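You operate a simulated robot arm through the tools that you are given. There is no shell and no other tool.

You run a simulated robot arm. Do the job below in one go: nothing can be reset, and whatever is moved stays where it is left.

Task
Scoop the topping on the job card into the hopper up to the red line.
Fine: put the scoop back, close the tub and shut the hopper lid. Set down upright: scoop. Where these are worked on the way, their far stop is far enough and under half their travel is too little: hopper lid.

The check looks at the end state, three seconds after you hand in, the way a careful person would. Anything else that was tipped, shoved, dropped, spilled or broken makes it a failure. A push-on lid holds only when it is set on centred and level and pressed home; a screw cap is set on level and turned clockwise until tight.

Robot
A 7-joint arm with a two-finger parallel gripper, fixed in place. Base frame: the origin is on the floor under the middle of its stand, x ahead of it, y to its left, z up; the work surface is at about z = 884. Units: mm, rad, N and s.
It reaches about 1247 mm from its shoulder. Its first joint turns from -2.304 to 2.304 rad. Payload 3.91 kg.
Tool frame: the origin (TCP) lies between the finger pads and is the grasp point; the fingertips stand 30 mm ahead of it; z points along the fingers, y is the line along which they close. Largest opening 110 mm; finger width 20, thickness 10; the body of the gripper, 48 by 112 mm, starts 55 mm behind the TCP.
Orientation is that of the tool frame in the base frame, as [roll, pitch, yaw] about the fixed x, y, z axes, in that order (R = Rz(yaw) Ry(pitch) Rx(roll)). With the fingers straight down and closing along the base's y, the tool's x points along the base's -x, its y along +y and its z along -z.

Tools
- The arm moves only by the tool apply_moves. Its argument "steps" is a list of rows, each an object of numbers (a shift or turn left out is 0, a gripper value left out holds the last): "tx", "ty", "tz": the shift along the base's x, y, z in units of 400 mm (1.0 is 400 mm); "rx", "ry", "rz": the turn, a rotation vector about the base's x, y, z in units of 45 degrees (1.0 is 45 degrees); "jaw": the closure in counts, from 0 (fully open) to 255 (shut). In form: [{"tx": .., "ty": .., "tz": .., "rx": .., "ry": .., "rz": .., "jaw": ..}, ...]. A call has 1 to 20 rows; each row is the pose to reach, as a shift and turn from the pose commanded when the call began. A call with a number of a shift or a turn outside -1 to 1 is refused whole. A row lasts 0.2 s, in which the tool goes at most 50 mm and 0.15 rad; a call with a longer step from one row to the next is refused whole, and so is a gripper value outside its range. Where a pose cannot be reached the arm comes as near as it can. A force on the tool above 90 N (or 10 N above the force at the start of the call, whichever is more), or a blocked arm, ends the call early, and 0.2 s more pass. Each finger travels about 108 mm/s and halts on what it meets, pressing with about 25 N; the grip force reading is that of the motor and also rises with nothing between the fingers. The clock runs only during rows and for 0.2 s after the last one: add rows that repeat a pose to give the fingers time. It gives the time, the measured TCP pose, the force on the tool (base axes), the opening and the grip force at its end, in the units of the frame above (readings bear some noise), with the torque about the TCP (base axes, N m) and any sound that the robot's microphone picked up, and new pictures: "pictures" is both (left out), scene, wrist or none.
- Cameras (640 x 400 px; columns grow to the right, rows downward): "scene" is fixed at [50.3, 499.1, 1706.5]; the picture's right is [0.37, -0.93, 0.00], its down [-0.71, -0.28, -0.65] and it looks along [0.61, 0.24, -0.76] (base axes); focal length 214 px, centre (320, 200). "wrist" rides on the gripper at [72, 17, -103] in the tool frame; the picture's right is [-0.23, 0.97, 0.00], its down [-0.76, -0.18, -0.62] and it looks along [-0.61, -0.14, 0.78] (tool axes); focal length 222 px, centre (320, 200). There is no depth. A picture from a camera that has moved, and an enlarged one, comes with that camera's place and axes in the base frame and with its lens.
- enlarge(camera, box): a new picture of the part [left, top, right, bottom] of that camera's present view, enlarged. It takes no simulated time.
- finish_job(): hands the job in; it is judged then, once.

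Nothing tells you positions but the pictures and the camera data. Unless the task says otherwise, let go and move clear before handing in.

The tools are called after ">>>" as a command line: name --argument value ..., lists and objects as JSON in quotes. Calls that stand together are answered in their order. apply_moves: Moves the arm, as the interface text tells. Its arguments: {"type":"object","properties":{"steps":{"type":"array","items":{"type":"object","properties":{"tx":{"type":"number"},"ty":{"type":"number"},"tz":{"type":"number"},"rx":{"type":"number"},"ry":{"type":"number"},"rz":{"type":"number"},"jaw":{"type":"number"}}}},"pictures":{"type":"string","enum":["both","scene","wrist","none"]}},"required":["steps"]} The other tools are called the same way: enlarge (camera, box) takes an enlarged picture of a part of a camera's view; finish_job () hands the job in.

At the start:

```text
t: 0.0
ee_pos: [594.2, 236.4, 1548.0]
orientation: [3.14, 0.0, -3.141]
wrist_force: [1.2, 0.0, -0.4]
torque: [0.01, 0.0, -0.01]
finger_gap: 109.7
grip_force: 0.1
```

scene: 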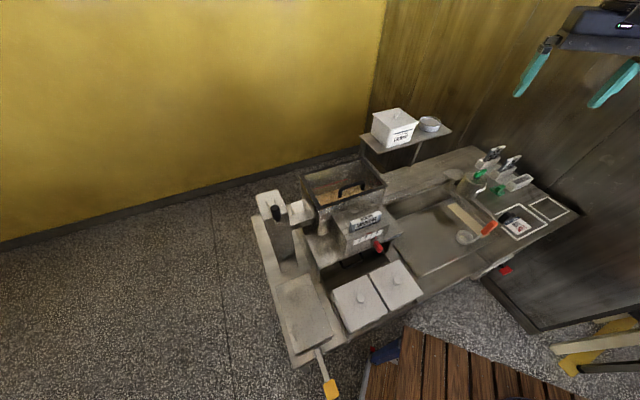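
wrist: 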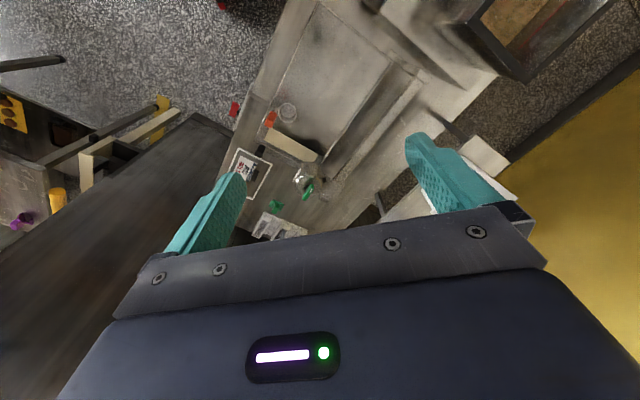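

I see a counter with a hopper machine in the middle, lidded tubs in front, a job card area at the right, and some scoops. I'll enlarge several parts of the views before moving.

>>> enlarge --camera "scene" --box '[440, 130, 580, 260]'

>>> enlarge --camera "scene" --box '[240, 150, 420, 280]'

>>> enlarge --camera "scene" --box '[250, 230, 440, 400]'

>>> enlarge --camera "scene" --box '[350, 90, 470, 190]'

>>> enlarge --camera "wrist" --box '[220, 90, 340, 240]'

```text
3.08 times, centred on (510, 195) of scene
camera zoom: at [50.3, 499.1, 1706.5], right [0.37, -0.93, 0.0], down [-0.71, -0.28, -0.65], along [0.61, 0.24, -0.76], focal length 660 px, centre (-265, 215)
```

zoom: 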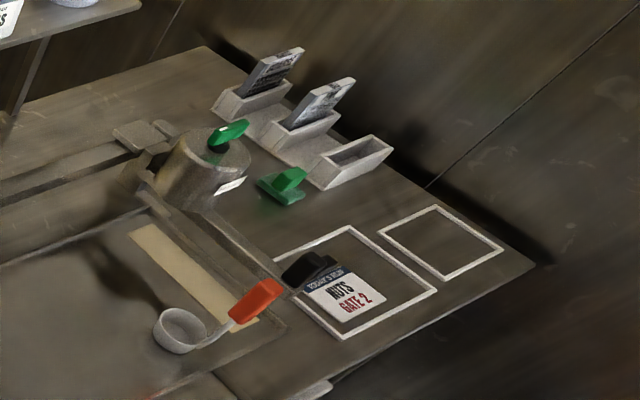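

```text
3.08 times, centred on (330, 215) of scene
camera zoom: at [50.3, 499.1, 1706.5], right [0.37, -0.93, 0.0], down [-0.71, -0.28, -0.65], along [0.61, 0.24, -0.76], focal length 660 px, centre (289, 154)
```

zoom: 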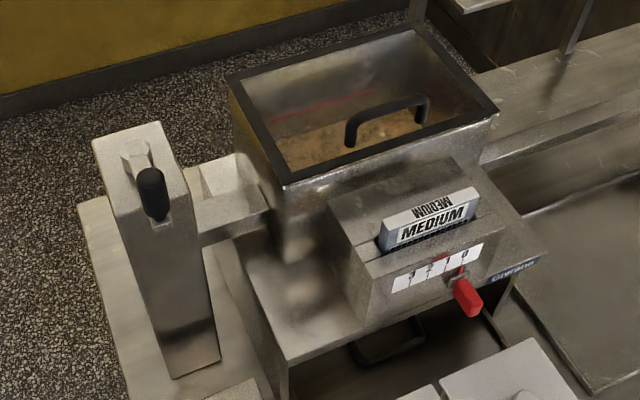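

```text
2.35 times, centred on (345, 315) of scene
camera zoom: at [50.3, 499.1, 1706.5], right [0.37, -0.93, 0.0], down [-0.71, -0.28, -0.65], along [0.61, 0.24, -0.76], focal length 505 px, centre (261, -71)
```

zoom: 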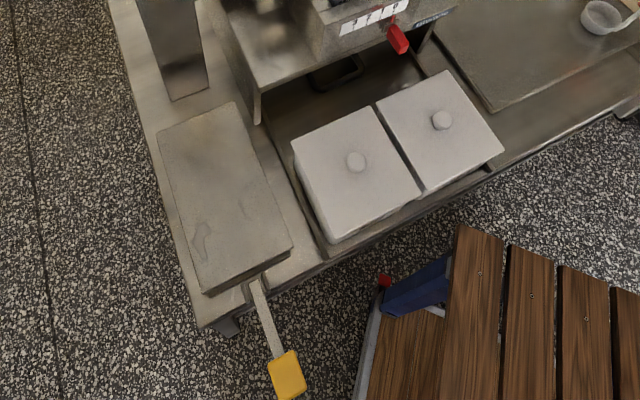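

```text
4.00 times, centred on (410, 140) of scene
camera zoom: at [50.3, 499.1, 1706.5], right [0.37, -0.93, 0.0], down [-0.71, -0.28, -0.65], along [0.61, 0.24, -0.76], focal length 858 px, centre (-40, 440)
```

zoom: 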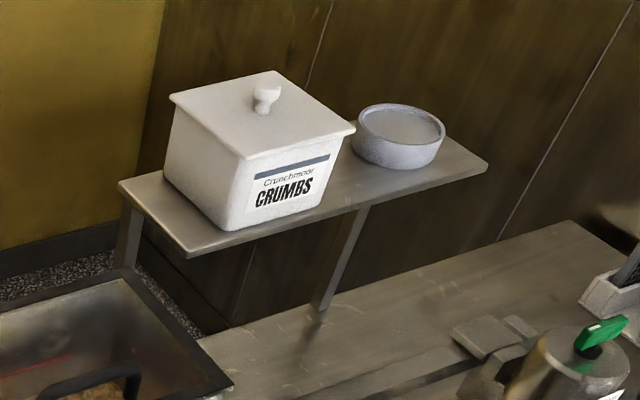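

```text
2.67 times, centred on (280, 165) of wrist
camera zoom: at [520.7, 254.4, 1652.0], right [0.23, 0.97, 0.0], down [0.76, -0.18, 0.62], along [0.61, -0.14, -0.78], focal length 592 px, centre (427, 293)
```

zoom: 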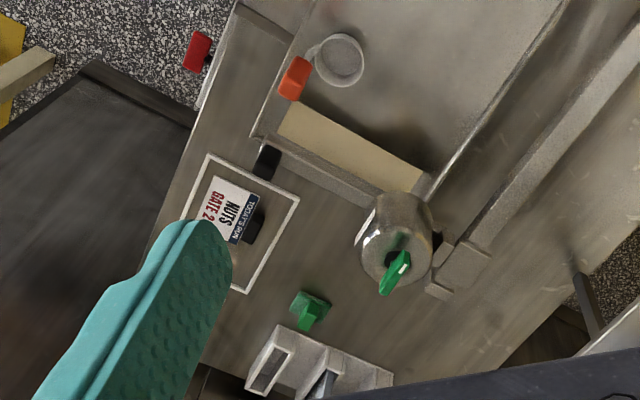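

The card reads NUTS / GATE 2. I'll look more closely at the card, the tubs, the hopper and the scoops before moving.

>>> enlarge --camera "scene" --box '[495, 205, 545, 240]'

>>> enlarge --camera "scene" --box '[295, 150, 395, 215]'

>>> enlarge --camera "scene" --box '[330, 195, 430, 275]'

>>> enlarge --camera "scene" --box '[320, 250, 430, 340]'

>>> enlarge --camera "scene" --box '[250, 185, 320, 275]'

>>> enlarge --camera "scene" --box '[440, 200, 510, 260]'

>>> enlarge --camera "scene" --box '[280, 330, 380, 400]'

```text
11.43 times, centred on (520, 222) of scene
camera zoom: at [50.3, 499.1, 1706.5], right [0.37, -0.93, 0.0], down [-0.71, -0.28, -0.65], along [0.61, 0.24, -0.76], focal length 2451 px, centre (-1966, -57)
```

zoom: 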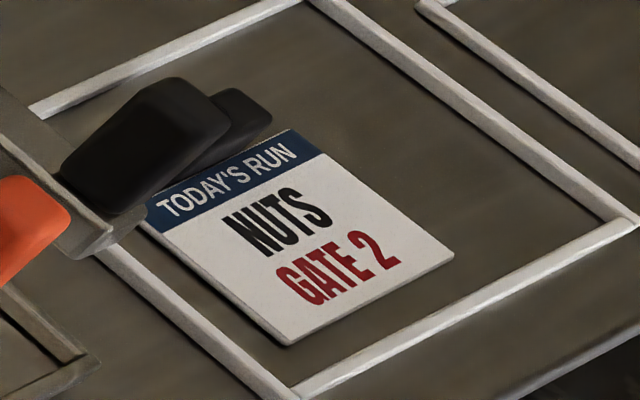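

```text
6.15 times, centred on (345, 182) of scene
camera zoom: at [50.3, 499.1, 1706.5], right [0.37, -0.93, 0.0], down [-0.71, -0.28, -0.65], along [0.61, 0.24, -0.76], focal length 1320 px, centre (166, 308)
```

zoom: 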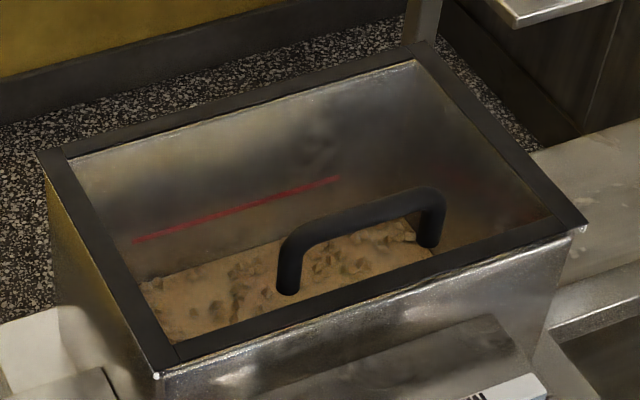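

```text
5.00 times, centred on (380, 235) of scene
camera zoom: at [50.3, 499.1, 1706.5], right [0.37, -0.93, 0.0], down [-0.71, -0.28, -0.65], along [0.61, 0.24, -0.76], focal length 1072 px, centre (20, 25)
```

zoom: 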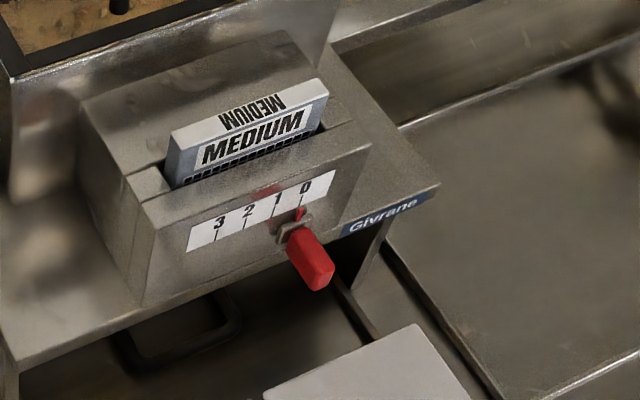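

```text
4.44 times, centred on (375, 295) of scene
camera zoom: at [50.3, 499.1, 1706.5], right [0.37, -0.93, 0.0], down [-0.71, -0.28, -0.65], along [0.61, 0.24, -0.76], focal length 953 px, centre (76, -222)
```

zoom: 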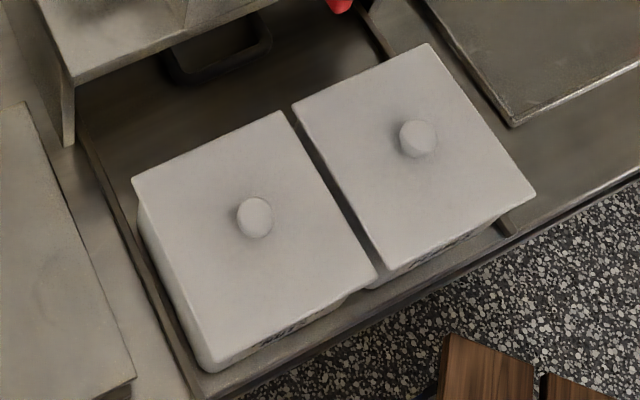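

```text
4.44 times, centred on (285, 230) of scene
camera zoom: at [50.3, 499.1, 1706.5], right [0.37, -0.93, 0.0], down [-0.71, -0.28, -0.65], along [0.61, 0.24, -0.76], focal length 953 px, centre (476, 67)
```

zoom: 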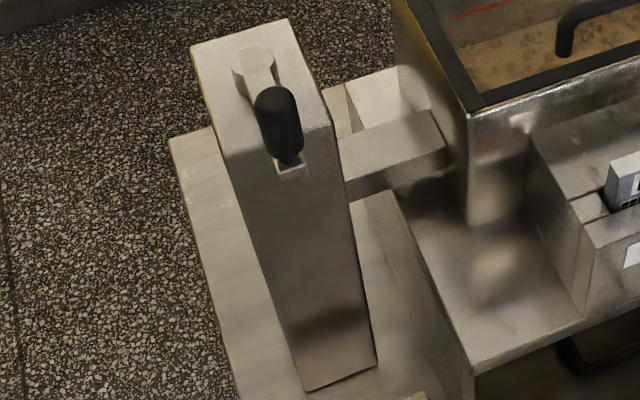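

```text
6.67 times, centred on (475, 230) of scene
camera zoom: at [50.3, 499.1, 1706.5], right [0.37, -0.93, 0.0], down [-0.71, -0.28, -0.65], along [0.61, 0.24, -0.76], focal length 1430 px, centre (-713, 0)
```

zoom: 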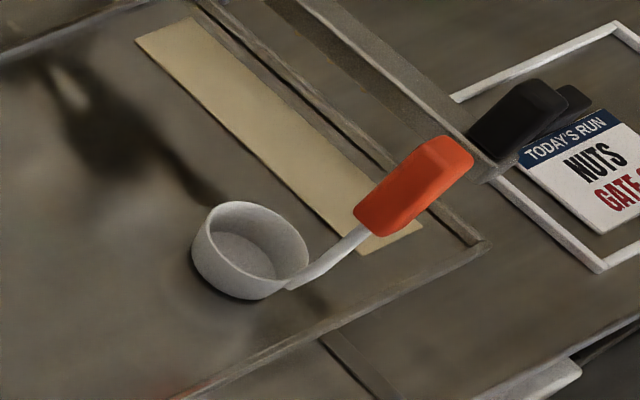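

```text
5.71 times, centred on (330, 365) of scene
camera zoom: at [50.3, 499.1, 1706.5], right [0.37, -0.93, 0.0], down [-0.71, -0.28, -0.65], along [0.61, 0.24, -0.76], focal length 1226 px, centre (263, -743)
```

zoom: 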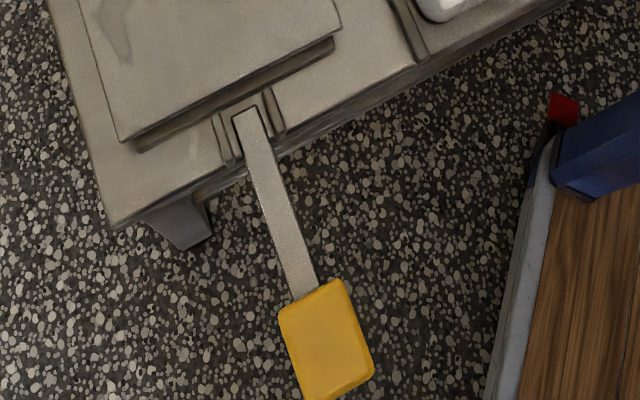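

The card calls for NUTS. The counter runs diagonally, about 45° to the base axes, with the two tubs at about (303,450) and (396,356). I'll bring the wrist camera in front of the tubs to read their labels.

>>> apply_moves --steps '[{"tx": -0.1, "ty": 0.005, "tz": -0.05, "rz": 0.1}, {"tx": -0.2, "ty": 0.01, "tz": -0.1, "rz": 0.2}, {"tx": -0.3, "ty": 0.015, "tz": -0.15, "rz": 0.3}, {"tx": -0.4, "ty": 0.02, "tz": -0.2, "rz": 0.4}, {"tx": -0.5, "ty": 0.025, "tz": -0.25, "rz": 0.5}, {"tx": -0.6, "ty": 0.03, "tz": -0.3, "rz": 0.6}, {"tx": -0.7, "ty": 0.035, "tz": -0.35, "rz": 0.7}, {"tx": -0.8, "ty": 0.04, "tz": -0.4, "rz": 0.8}, {"tx": -0.9, "ty": 0.045, "tz": -0.45, "rz": 0.9}, {"tx": -0.95, "ty": 0.05, "tz": -0.5, "rz": 1.0}]'

```text
t: 2.2
ee_pos: [212.9, 257.1, 1346.4]
orientation: [3.141, 0.002, -2.355]
wrist_force: [-0.2, -0.2, 0.5]
torque: [0.01, 0.04, 0.0]
finger_gap: 110.0
grip_force: 0.1
camera wrist: at [149.6, 218.8, 1451.8], right [-0.53, 0.85, 0.0], down [0.66, 0.41, 0.62], along [0.53, 0.33, -0.78], focal length 222 px, centre (320, 200)
```

scene: 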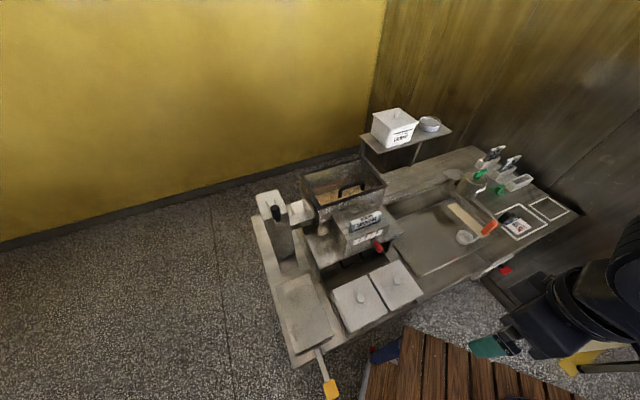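
wrist: 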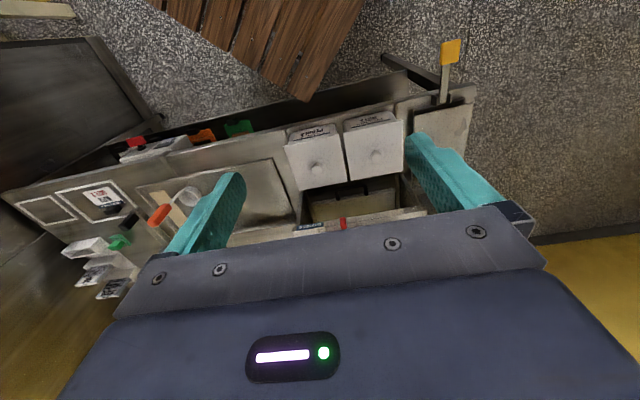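

The wrist picture is upside down, but the tub labels now face the camera. I'll enlarge them and the counter front.

>>> enlarge --camera "wrist" --box '[280, 105, 420, 195]'

>>> enlarge --camera "wrist" --box '[110, 100, 270, 200]'

>>> enlarge --camera "wrist" --box '[280, 170, 420, 235]'

>>> enlarge --camera "wrist" --box '[370, 20, 510, 130]'

```text
4.44 times, centred on (350, 150) of wrist
camera zoom: at [149.6, 218.8, 1451.8], right [-0.53, 0.85, 0.0], down [0.66, 0.41, 0.62], along [0.53, 0.33, -0.78], focal length 987 px, centre (187, 422)
```

zoom: 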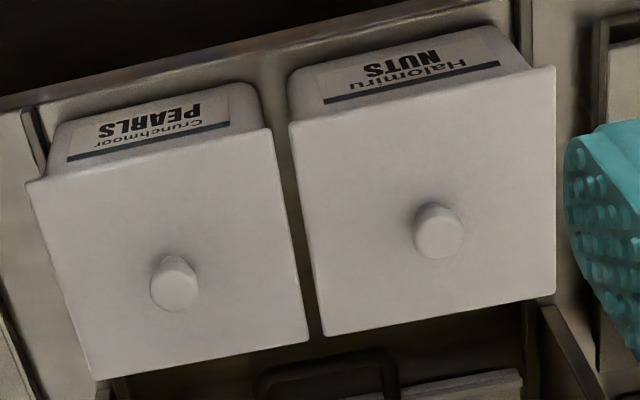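

```text
4.00 times, centred on (190, 150) of wrist
camera zoom: at [149.6, 218.8, 1451.8], right [-0.53, 0.85, 0.0], down [0.66, 0.41, 0.62], along [0.53, 0.33, -0.78], focal length 888 px, centre (840, 400)
```

zoom: 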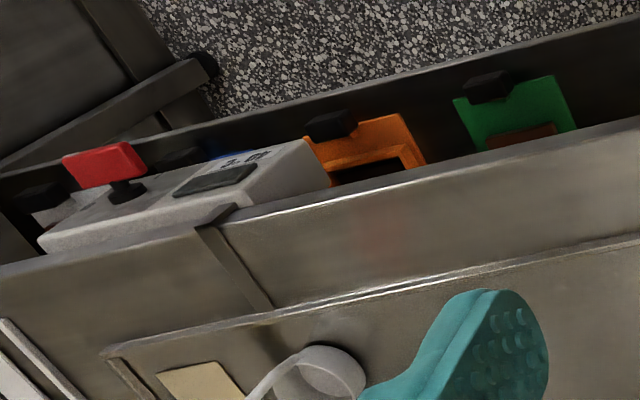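

```text
4.57 times, centred on (350, 202) of wrist
camera zoom: at [149.6, 218.8, 1451.8], right [-0.53, 0.85, 0.0], down [0.66, 0.41, 0.62], along [0.53, 0.33, -0.78], focal length 1015 px, centre (183, 189)
```

zoom: 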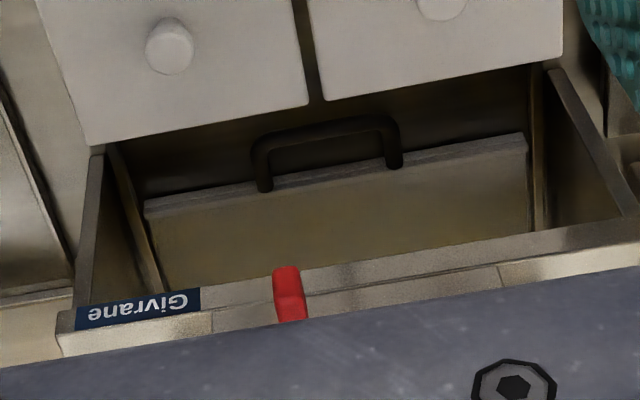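

```text
3.64 times, centred on (440, 75) of wrist
camera zoom: at [149.6, 218.8, 1451.8], right [-0.53, 0.85, 0.0], down [0.66, 0.41, 0.62], along [0.53, 0.33, -0.78], focal length 808 px, centre (-116, 654)
```

zoom: 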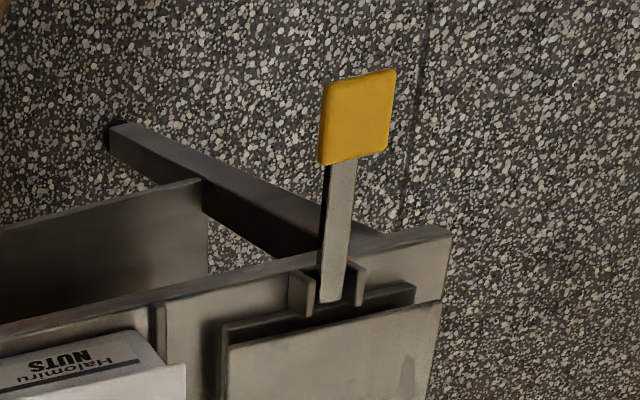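

The NUTS tub is the left one, its knob at about (286,457,994). Next I'll raise the wrist camera over the hopper to work out its lid, the fill level and the red line.

>>> apply_moves --steps '[{"tx": 0.075, "ty": 0.06, "tz": 0.06}, {"tx": 0.15, "ty": 0.12, "tz": 0.12}, {"tx": 0.225, "ty": 0.18, "tz": 0.18}, {"tx": 0.3, "ty": 0.24, "tz": 0.23}, {"tx": 0.375, "ty": 0.3, "tz": 0.28}, {"tx": 0.45, "ty": 0.36, "tz": 0.33}, {"tx": 0.525, "ty": 0.42, "tz": 0.38}]'

```text
t: 3.8
ee_pos: [423.6, 424.4, 1500.7]
orientation: [-3.141, 0.001, -2.356]
wrist_force: [-1.1, -0.2, 0.5]
torque: [0.04, -0.07, -0.03]
finger_gap: 110.1
grip_force: 0.1
camera wrist: at [358.8, 385.0, 1604.8], right [-0.53, 0.85, 0.0], down [0.66, 0.41, 0.62], along [0.53, 0.33, -0.78], focal length 222 px, centre (320, 200)
```

scene: 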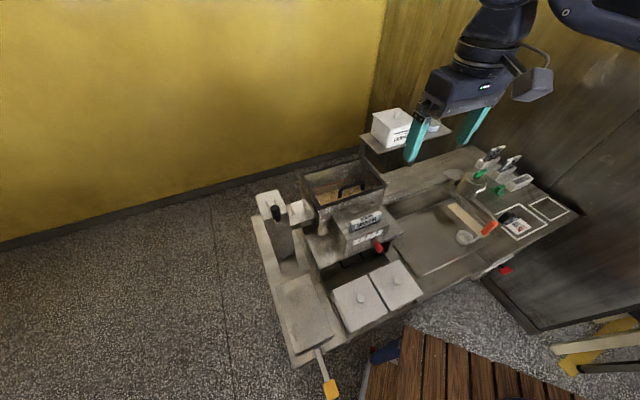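
wrist: 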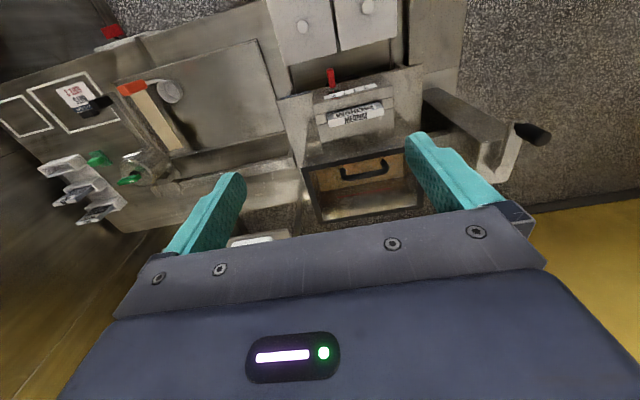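

>>> enlarge --camera "wrist" --box '[290, 120, 440, 230]'

>>> enlarge --camera "wrist" --box '[400, 60, 560, 190]'

>>> enlarge --camera "wrist" --box '[80, 60, 220, 160]'

>>> enlarge --camera "wrist" --box '[20, 60, 160, 220]'

>>> enlarge --camera "wrist" --box '[280, 60, 410, 140]'

```text
3.64 times, centred on (365, 175) of wrist
camera zoom: at [358.8, 385.0, 1604.8], right [-0.53, 0.85, 0.0], down [0.66, 0.41, 0.62], along [0.53, 0.33, -0.78], focal length 808 px, centre (156, 291)
```

zoom: 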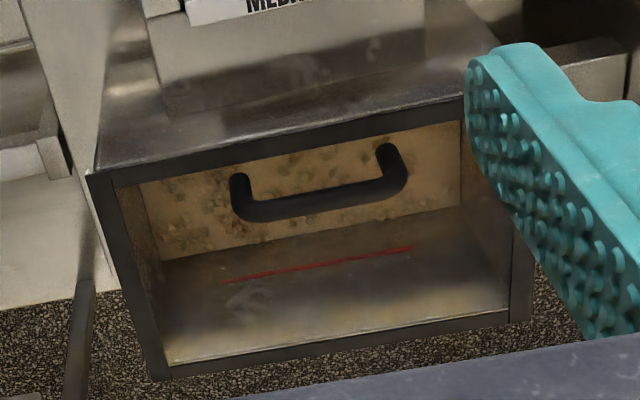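

```text
3.08 times, centred on (480, 125) of wrist
camera zoom: at [358.8, 385.0, 1604.8], right [-0.53, 0.85, 0.0], down [0.66, 0.41, 0.62], along [0.53, 0.33, -0.78], focal length 684 px, centre (-172, 431)
```

zoom: 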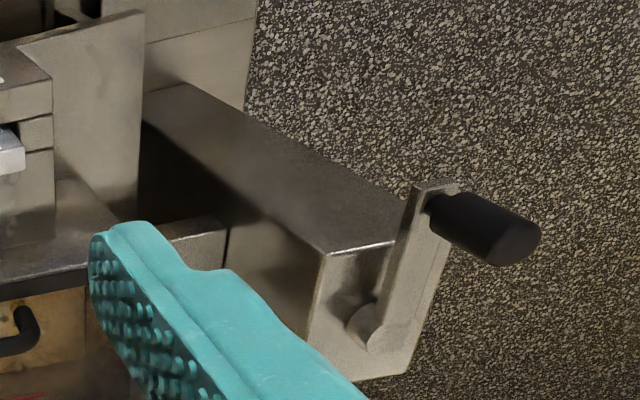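

```text
4.00 times, centred on (150, 110) of wrist
camera zoom: at [358.8, 385.0, 1604.8], right [-0.53, 0.85, 0.0], down [0.66, 0.41, 0.62], along [0.53, 0.33, -0.78], focal length 888 px, centre (1000, 560)
```

zoom: 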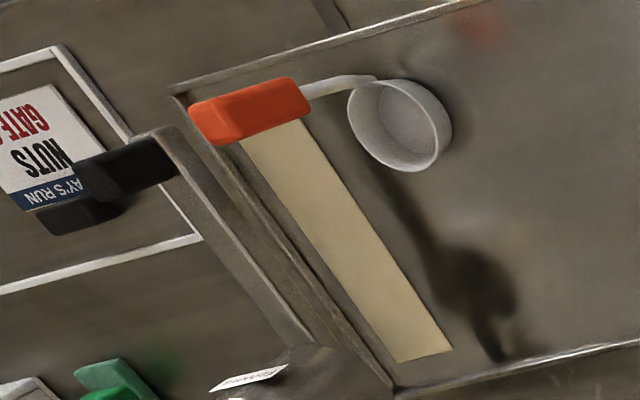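

```text
2.50 times, centred on (90, 140) of wrist
camera zoom: at [358.8, 385.0, 1604.8], right [-0.53, 0.85, 0.0], down [0.66, 0.41, 0.62], along [0.53, 0.33, -0.78], focal length 555 px, centre (895, 350)
```

zoom: 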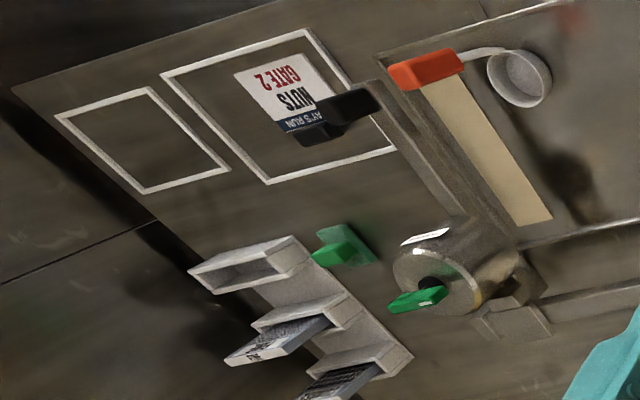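

```text
4.92 times, centred on (345, 100) of wrist
camera zoom: at [358.8, 385.0, 1604.8], right [-0.53, 0.85, 0.0], down [0.66, 0.41, 0.62], along [0.53, 0.33, -0.78], focal length 1094 px, centre (197, 692)
```

zoom: 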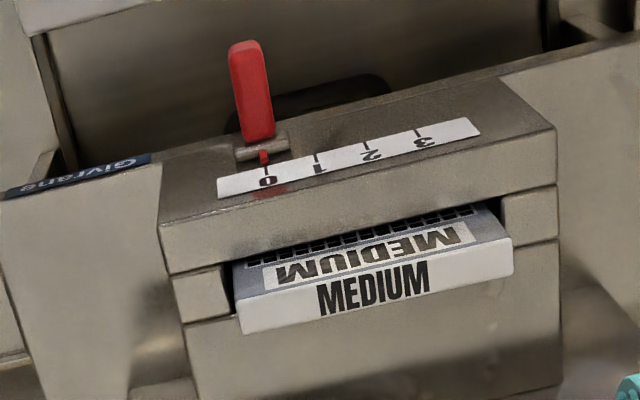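

The scoop looks like a dipper with an upright orange handle, its cup at about (715,105) on the tray and its grip at about z=1000–1075. The hopper lid is glass with a handle at about n=757. Next I'll tilt the camera toward the scoop for a side look.

>>> apply_moves --steps '[{"tx": 0.037, "ty": -0.09, "tz": -0.07, "rx": 0.044, "ry": -0.044}, {"tx": 0.074, "ty": -0.18, "tz": -0.14, "rx": 0.088, "ry": -0.088}, {"tx": 0.111, "ty": -0.27, "tz": -0.21, "rx": 0.132, "ry": -0.132}, {"tx": 0.148, "ty": -0.36, "tz": -0.28, "rx": 0.176, "ry": -0.176}, {"tx": 0.185, "ty": -0.45, "tz": -0.35, "rx": 0.22, "ry": -0.22}, {"tx": 0.222, "ty": -0.54, "tz": -0.42, "rx": 0.264, "ry": -0.264}, {"tx": 0.259, "ty": -0.63, "tz": -0.49, "rx": 0.308, "ry": -0.308}, {"tx": 0.296, "ty": -0.72, "tz": -0.56, "rx": 0.352, "ry": -0.352}, {"tx": 0.333, "ty": -0.81, "tz": -0.63, "rx": 0.393, "ry": -0.393}]' --pictures "none"

>>> apply_moves --steps '[{"ty": -0.09, "tz": -0.08}, {"ty": -0.18, "tz": -0.16}, {"ty": -0.27, "tz": -0.24}, {"ty": -0.36, "tz": -0.32}, {"ty": -0.4, "tz": -0.4}]' --pictures "both"

```text
t: 5.8
ee_pos: [556.7, 101.8, 1247.2]
orientation: [-3.141, 0.437, -2.356]
wrist_force: [0.1, 1.2, -0.5]
torque: [-0.01, -0.02, -0.01]
finger_gap: 110.0
grip_force: 0.0
```

```text
t: 7.0
ee_pos: [555.7, -59.4, 1087.8]
orientation: [-3.141, 0.438, -2.356]
wrist_force: [0.0, -0.6, 0.8]
torque: [-0.02, -0.02, 0.01]
finger_gap: 109.9
grip_force: 0.0
camera wrist: at [466.1, -124.3, 1151.4], right [-0.54, 0.83, 0.1], down [0.43, 0.18, 0.89], along [0.72, 0.52, -0.45], focal length 222 px, centre (320, 200)
```

scene: 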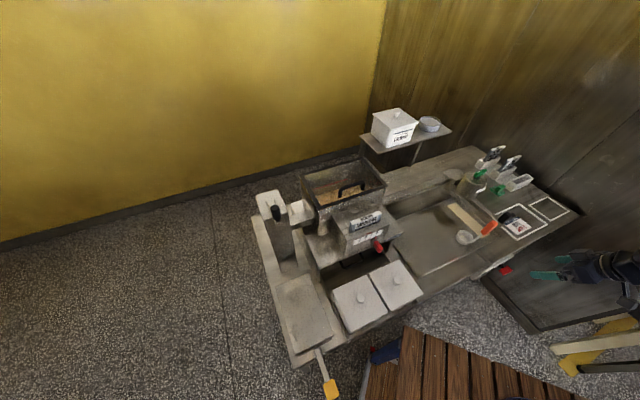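
wrist: 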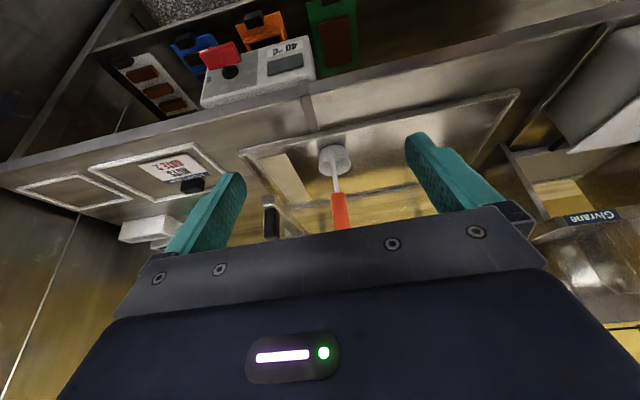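

>>> enlarge --camera "wrist" --box '[230, 80, 430, 240]'

>>> enlarge --camera "wrist" --box '[90, 0, 380, 130]'

>>> enlarge --camera "wrist" --box '[250, 130, 350, 240]'

```text
2.50 times, centred on (330, 160) of wrist
camera zoom: at [466.1, -124.3, 1151.4], right [-0.54, 0.83, 0.1], down [0.43, 0.18, 0.89], along [0.72, 0.52, -0.45], focal length 555 px, centre (295, 300)
```

zoom: 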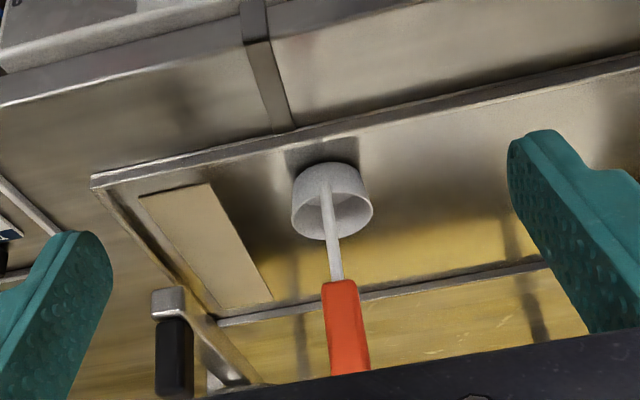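

```text
2.21 times, centred on (235, 65) of wrist
camera zoom: at [466.1, -124.3, 1151.4], right [-0.54, 0.83, 0.1], down [0.43, 0.18, 0.89], along [0.72, 0.52, -0.45], focal length 490 px, centre (508, 498)
```

zoom: 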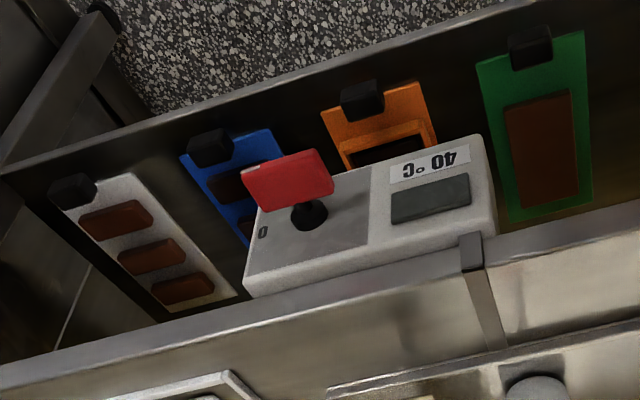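

```text
3.64 times, centred on (300, 185) of wrist
camera zoom: at [466.1, -124.3, 1151.4], right [-0.54, 0.83, 0.1], down [0.43, 0.18, 0.89], along [0.72, 0.52, -0.45], focal length 808 px, centre (393, 254)
```

zoom: 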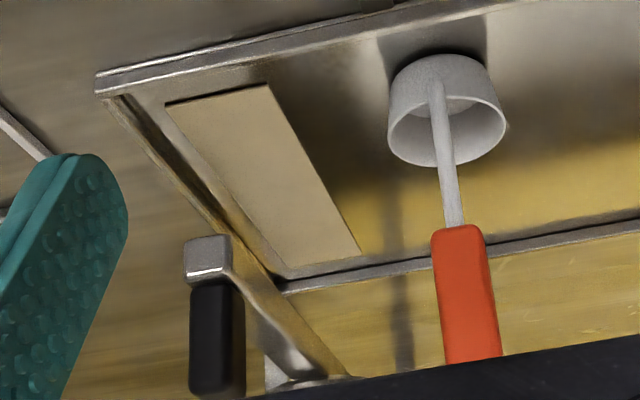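

>>> enlarge --camera "scene" --box '[450, 210, 505, 250]'

>>> enlarge --camera "wrist" --box '[300, 130, 370, 200]'

```text
10.00 times, centred on (478, 230) of scene
camera zoom: at [50.3, 499.1, 1706.5], right [0.37, -0.93, 0.0], down [-0.71, -0.28, -0.65], along [0.61, 0.24, -0.76], focal length 2145 px, centre (-1255, -100)
```

zoom: 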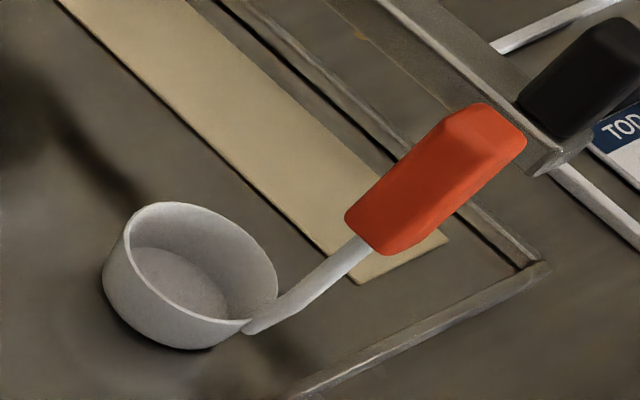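

```text
5.71 times, centred on (335, 165) of wrist
camera zoom: at [466.1, -124.3, 1151.4], right [-0.54, 0.83, 0.1], down [0.43, 0.18, 0.89], along [0.72, 0.52, -0.45], focal length 1269 px, centre (234, 400)
```

zoom: 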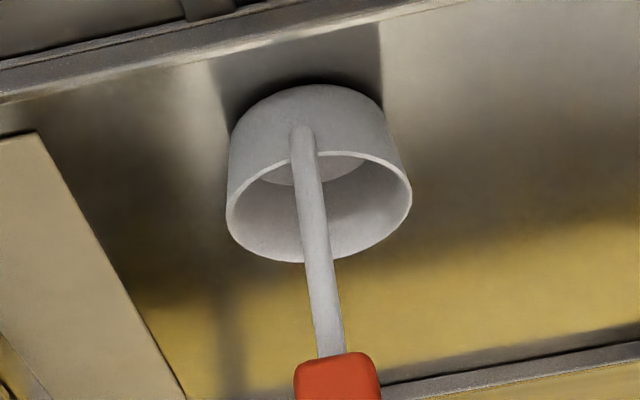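

The scoop stands on the tray with its grip at about (697,77) between z≈991 and 1063, and its cup at about (723,104). First I'll open the hopper lid, so I'll undo the tilt, raise the arm and turn the gripper toward the lid handle at about (498,572,1257).

>>> apply_moves --steps '[{"tx": -0.007, "ty": 0.08, "tz": 0.09, "rx": -0.044, "ry": 0.044}, {"tx": -0.014, "ty": 0.16, "tz": 0.18, "rx": -0.088, "ry": 0.088}, {"tx": -0.021, "ty": 0.24, "tz": 0.27, "rx": -0.132, "ry": 0.132}, {"tx": -0.028, "ty": 0.32, "tz": 0.36, "rx": -0.176, "ry": 0.176}, {"tx": -0.035, "ty": 0.4, "tz": 0.45, "rx": -0.22, "ry": 0.22}, {"tx": -0.042, "ty": 0.48, "tz": 0.54, "rx": -0.264, "ry": 0.264}, {"tx": -0.05, "ty": 0.56, "tz": 0.63, "rx": -0.308, "ry": 0.308}, {"tx": -0.058, "ty": 0.64, "tz": 0.72, "rx": -0.352, "ry": 0.352}, {"tx": -0.066, "ty": 0.74, "tz": 0.78, "rx": -0.393, "ry": 0.393}]' --pictures "none"

>>> apply_moves --steps '[{"ty": 0.1, "rz": -0.15}, {"ty": 0.2, "rz": -0.3}, {"ty": 0.3, "rz": -0.45}, {"ty": 0.4, "rz": -0.6}, {"ty": 0.5, "rz": -0.75}, {"ty": 0.6, "rz": -0.9}, {"ty": 0.7, "rz": -1.0}]' --pictures "none"

>>> apply_moves --steps '[{"rz": -0.15}, {"rz": -0.3}, {"rz": -0.45}, {"rz": -0.6}, {"rz": -0.75}, {"rz": -0.9}, {"rz": -1.0}]' --pictures "both"

```text
t: 9.0
ee_pos: [530.4, 237.0, 1400.8]
orientation: [-3.14, 0.0, -2.356]
wrist_force: [0.2, -0.2, 0.8]
torque: [0.03, -0.04, 0.02]
finger_gap: 110.1
grip_force: 0.1
```

```text
t: 10.6
ee_pos: [531.3, 517.3, 1398.5]
orientation: [-3.141, 0.001, 3.14]
wrist_force: [-0.4, -0.9, 0.5]
torque: [0.05, -0.02, -0.02]
finger_gap: 110.1
grip_force: 0.0
```

```text
t: 12.2
ee_pos: [530.8, 517.9, 1399.0]
orientation: [-3.141, 0.001, 2.354]
wrist_force: [-0.4, 0.3, 0.8]
torque: [-0.03, 0.04, 0.0]
finger_gap: 110.2
grip_force: 0.1
camera wrist: at [491.1, 580.8, 1503.8], right [0.85, 0.53, 0.0], down [0.41, -0.67, 0.62], along [0.33, -0.53, -0.78], focal length 222 px, centre (320, 200)
```

scene: 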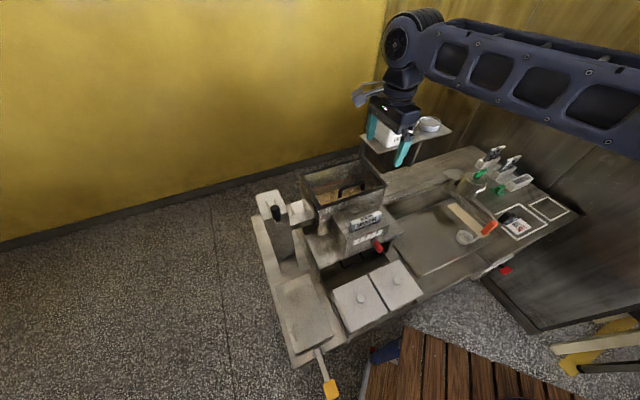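
wrist: 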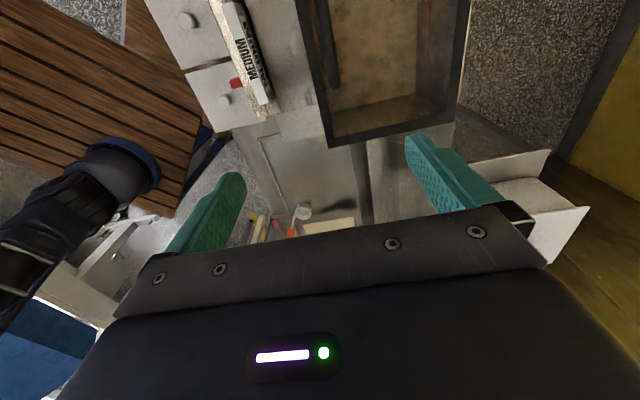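

>>> enlarge --camera "wrist" --box '[290, 0, 490, 160]'

>>> enlarge --camera "scene" --box '[290, 145, 400, 220]'

```text
2.50 times, centred on (390, 80) of wrist
camera zoom: at [491.1, 580.8, 1503.8], right [0.85, 0.53, 0.0], down [0.41, -0.67, 0.62], along [0.33, -0.53, -0.78], focal length 555 px, centre (145, 500)
```

zoom: 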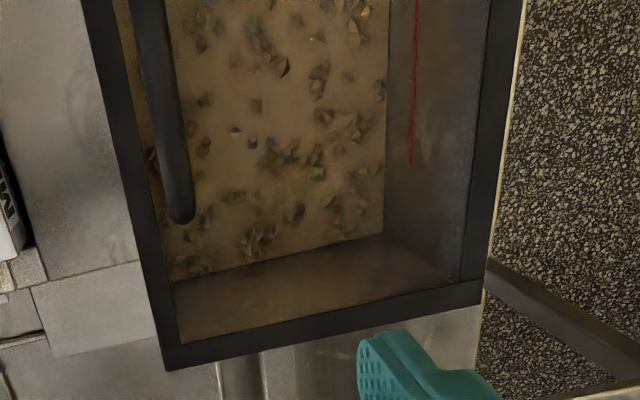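

```text
5.33 times, centred on (345, 182) of scene
camera zoom: at [50.3, 499.1, 1706.5], right [0.37, -0.93, 0.0], down [-0.71, -0.28, -0.65], along [0.61, 0.24, -0.76], focal length 1144 px, centre (187, 293)
```

zoom: 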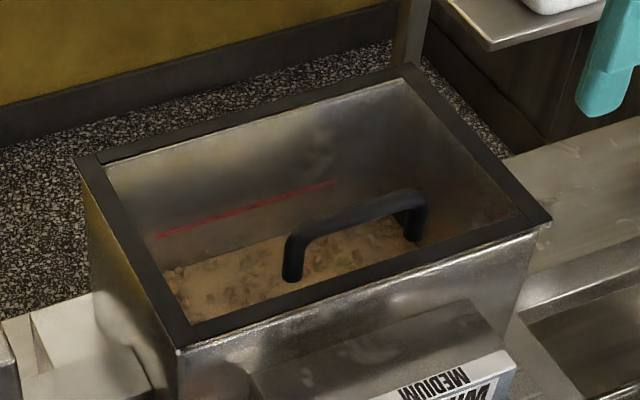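

The lid is a framed glass panel with its handle bar along s at n≈760, bar centre z≈1257. I'll move above it and come down with the fingers straddling the bar.

>>> apply_moves --steps '[{"tx": -0.038, "ty": 0.072}, {"tx": -0.076, "ty": 0.1445}, {"tx": -0.076, "ty": 0.1445, "tz": -0.1}, {"tx": -0.076, "ty": 0.1445, "tz": -0.2}, {"tx": -0.076, "ty": 0.1445, "tz": -0.27}, {"tx": -0.076, "ty": 0.1445, "tz": -0.33}]'

>>> enlarge --camera "scene" --box '[290, 100, 430, 210]'

>>> enlarge --camera "wrist" --box '[200, 0, 480, 220]'

```text
t: 13.6
ee_pos: [500.7, 576.6, 1266.3]
orientation: [-3.141, -0.002, 2.357]
wrist_force: [-0.3, -0.2, -0.6]
torque: [0.01, -0.02, 0.05]
finger_gap: 110.0
grip_force: 0.1
camera wrist: at [460.6, 638.3, 1371.7], right [0.85, 0.53, 0.0], down [0.41, -0.66, 0.62], along [0.33, -0.53, -0.78], focal length 222 px, centre (320, 200)
```

scene: 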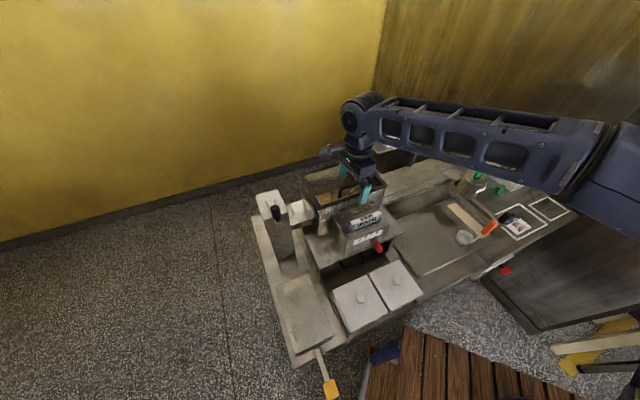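
wrist: 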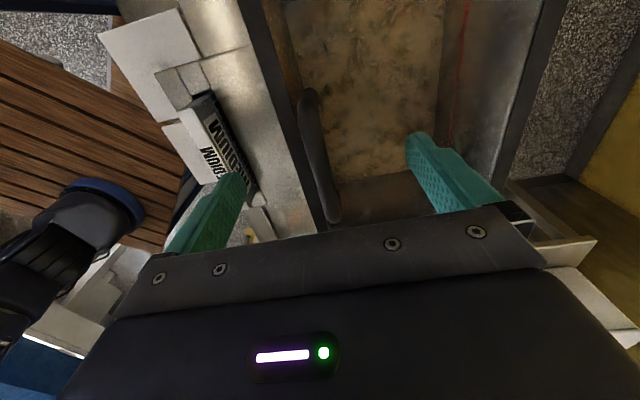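

```text
3.64 times, centred on (360, 155) of scene
camera zoom: at [50.3, 499.1, 1706.5], right [0.37, -0.93, 0.0], down [-0.71, -0.28, -0.65], along [0.61, 0.24, -0.76], focal length 780 px, centre (174, 364)
```

zoom: 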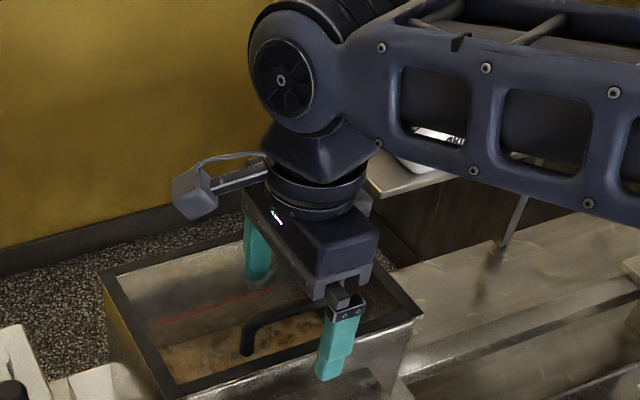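

```text
1.82 times, centred on (340, 110) of wrist
camera zoom: at [460.6, 638.3, 1371.7], right [0.85, 0.53, 0.0], down [0.41, -0.66, 0.62], along [0.33, -0.53, -0.78], focal length 404 px, centre (284, 364)
```

zoom: 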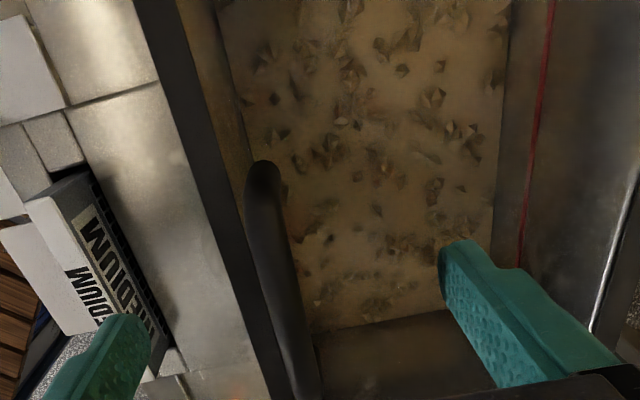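

>>> apply_moves --steps '[{"jaw": 255}, {"jaw": 255}, {"jaw": 255}, {"jaw": 255}, {"jaw": 255}]'

>>> enlarge --camera "wrist" --box '[200, 0, 480, 220]'

```text
t: 14.8
ee_pos: [501.5, 575.4, 1267.5]
orientation: [3.141, -0.002, 2.356]
wrist_force: [16.8, 22.6, 2.9]
torque: [0.53, -0.16, 0.01]
finger_gap: 11.8
grip_force: 44.8
camera wrist: at [461.7, 639.3, 1371.4], right [0.85, 0.53, 0.0], down [0.41, -0.66, 0.62], along [0.33, -0.53, -0.78], focal length 222 px, centre (320, 200)
```

scene: 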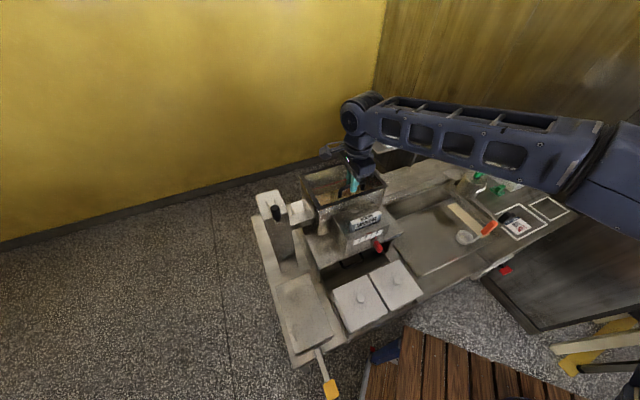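
wrist: 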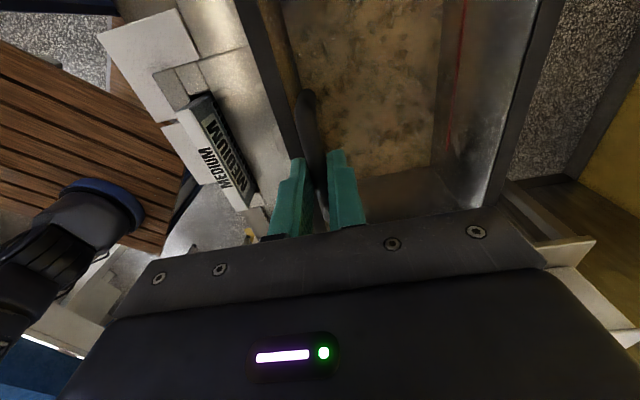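

```text
1.82 times, centred on (340, 110) of wrist
camera zoom: at [461.7, 639.3, 1371.4], right [0.85, 0.53, 0.0], down [0.41, -0.66, 0.62], along [0.33, -0.53, -0.78], focal length 404 px, centre (284, 364)
```

zoom: 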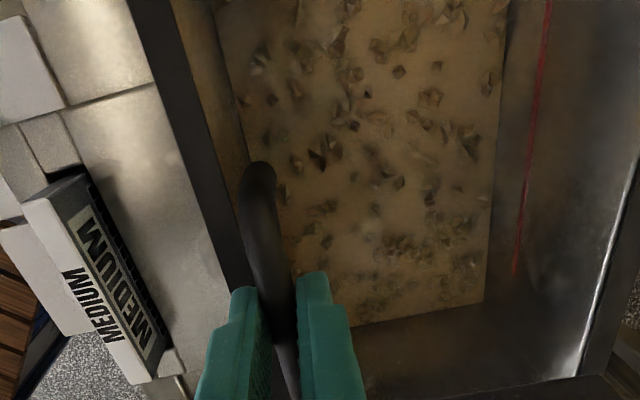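

The bar is gripped with an 11.8 mm gap. I'll lift a little, with a small tilt, to test whether the lid hinges at the rear.

>>> apply_moves --steps '[{"tx": 0.003, "ty": 0.003, "tz": 0.012, "rx": 0.03, "ry": -0.03, "jaw": 255}, {"tx": 0.003, "ty": 0.003, "tz": 0.024, "rx": 0.06, "ry": -0.06, "jaw": 255}, {"tx": 0.003, "ty": 0.003, "tz": 0.036, "rx": 0.078, "ry": -0.078, "jaw": 255}]'

>>> enlarge --camera "scene" --box '[290, 130, 410, 220]'

>>> enlarge --camera "wrist" --box '[200, 0, 640, 240]'

```text
t: 15.6
ee_pos: [503.0, 577.1, 1280.2]
orientation: [3.056, 0.002, 2.358]
wrist_force: [20.5, 25.3, -15.4]
torque: [0.48, -0.03, 0.18]
finger_gap: 11.3
grip_force: 44.7
camera wrist: at [457.2, 634.8, 1385.9], right [0.85, 0.52, 0.08], down [0.38, -0.7, 0.61], along [0.38, -0.48, -0.79], focal length 222 px, centre (320, 200)
```

scene: 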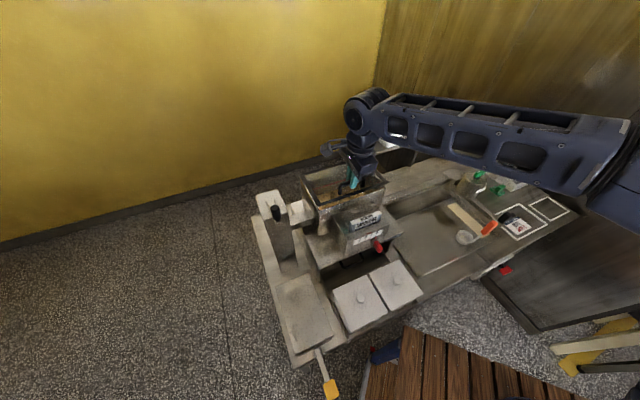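
wrist: 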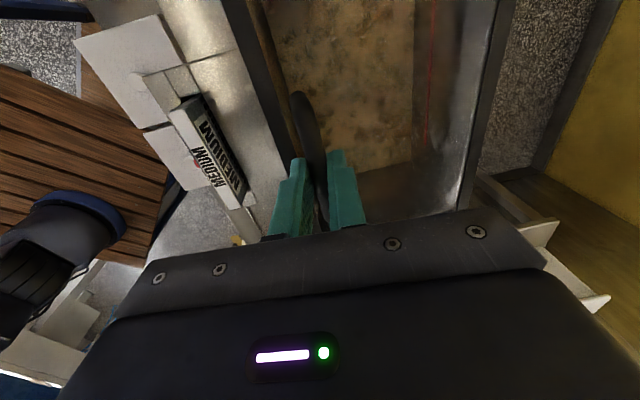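

```text
4.44 times, centred on (350, 175) of scene
camera zoom: at [50.3, 499.1, 1706.5], right [0.37, -0.93, 0.0], down [-0.71, -0.28, -0.65], along [0.61, 0.24, -0.76], focal length 953 px, centre (187, 311)
```

zoom: 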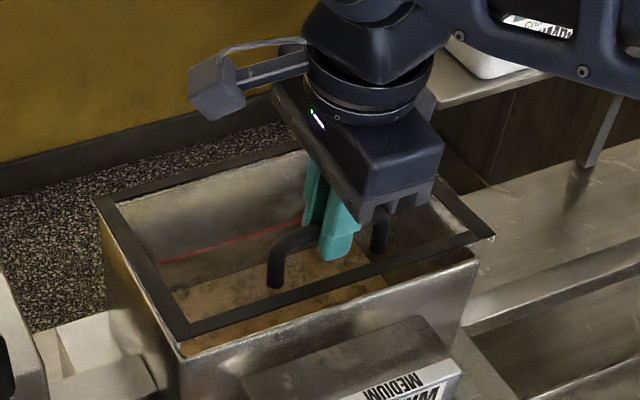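

```text
1.45 times, centred on (420, 120) of wrist
camera zoom: at [457.2, 634.8, 1385.9], right [0.85, 0.52, 0.08], down [0.38, -0.7, 0.61], along [0.38, -0.48, -0.79], focal length 323 px, centre (174, 316)
```

zoom: 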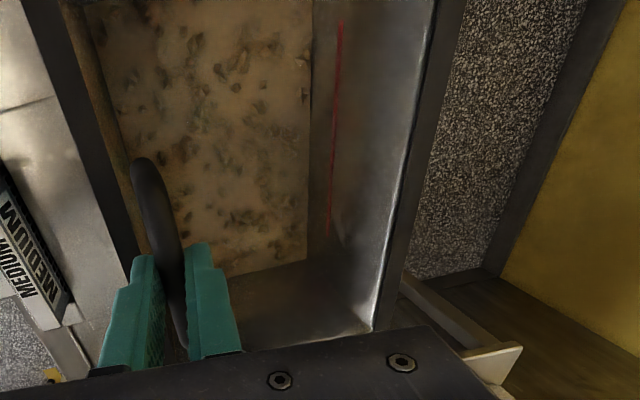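

The lid hinges at the rear, so its handle will swing back and over. The fingers should stay vertical while the bar turns between the pads. I'll follow the arc in small steps and watch the force.

>>> apply_moves --steps '[{"tx": 0.009, "ty": 0.009, "tz": 0.01, "rx": -0.04, "ry": 0.04, "jaw": 255}, {"tx": 0.0168, "ty": 0.0168, "tz": 0.0198, "rx": -0.078, "ry": 0.078, "jaw": 255}, {"tx": 0.027, "ty": 0.027, "tz": 0.047, "rx": -0.078, "ry": 0.078, "jaw": 255}, {"tx": 0.0382, "ty": 0.0382, "tz": 0.0735, "rx": -0.078, "ry": 0.078, "jaw": 255}]' --pictures "scene"

>>> enlarge --camera "scene" --box '[290, 130, 410, 220]'

```text
t: 16.6
ee_pos: [515.9, 590.6, 1313.0]
orientation: [3.139, 0.0, 2.356]
wrist_force: [-9.5, -22.0, 12.2]
torque: [-0.36, 0.34, 0.23]
finger_gap: 11.2
grip_force: 45.0
```

scene: 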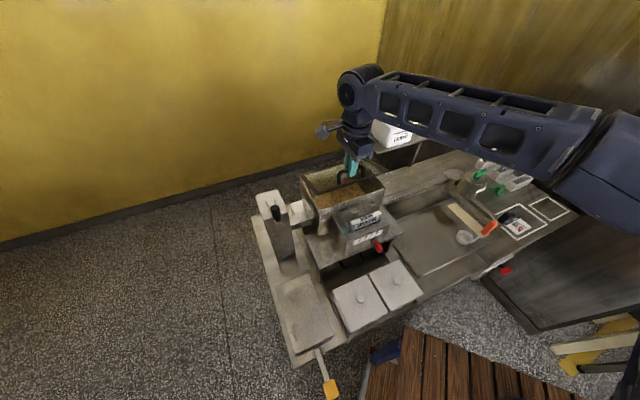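

```text
4.44 times, centred on (350, 175) of scene
camera zoom: at [50.3, 499.1, 1706.5], right [0.37, -0.93, 0.0], down [-0.71, -0.28, -0.65], along [0.61, 0.24, -0.76], focal length 953 px, centre (187, 311)
```

zoom: 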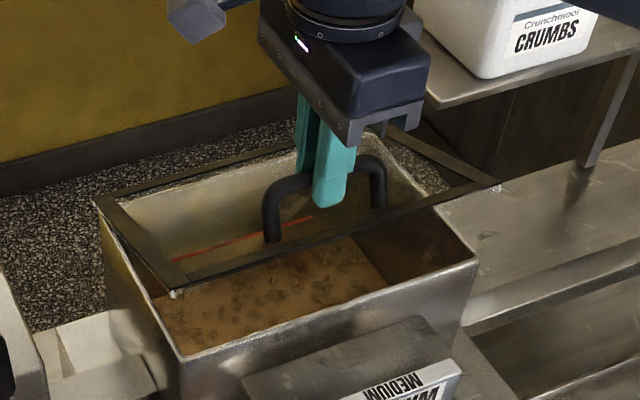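

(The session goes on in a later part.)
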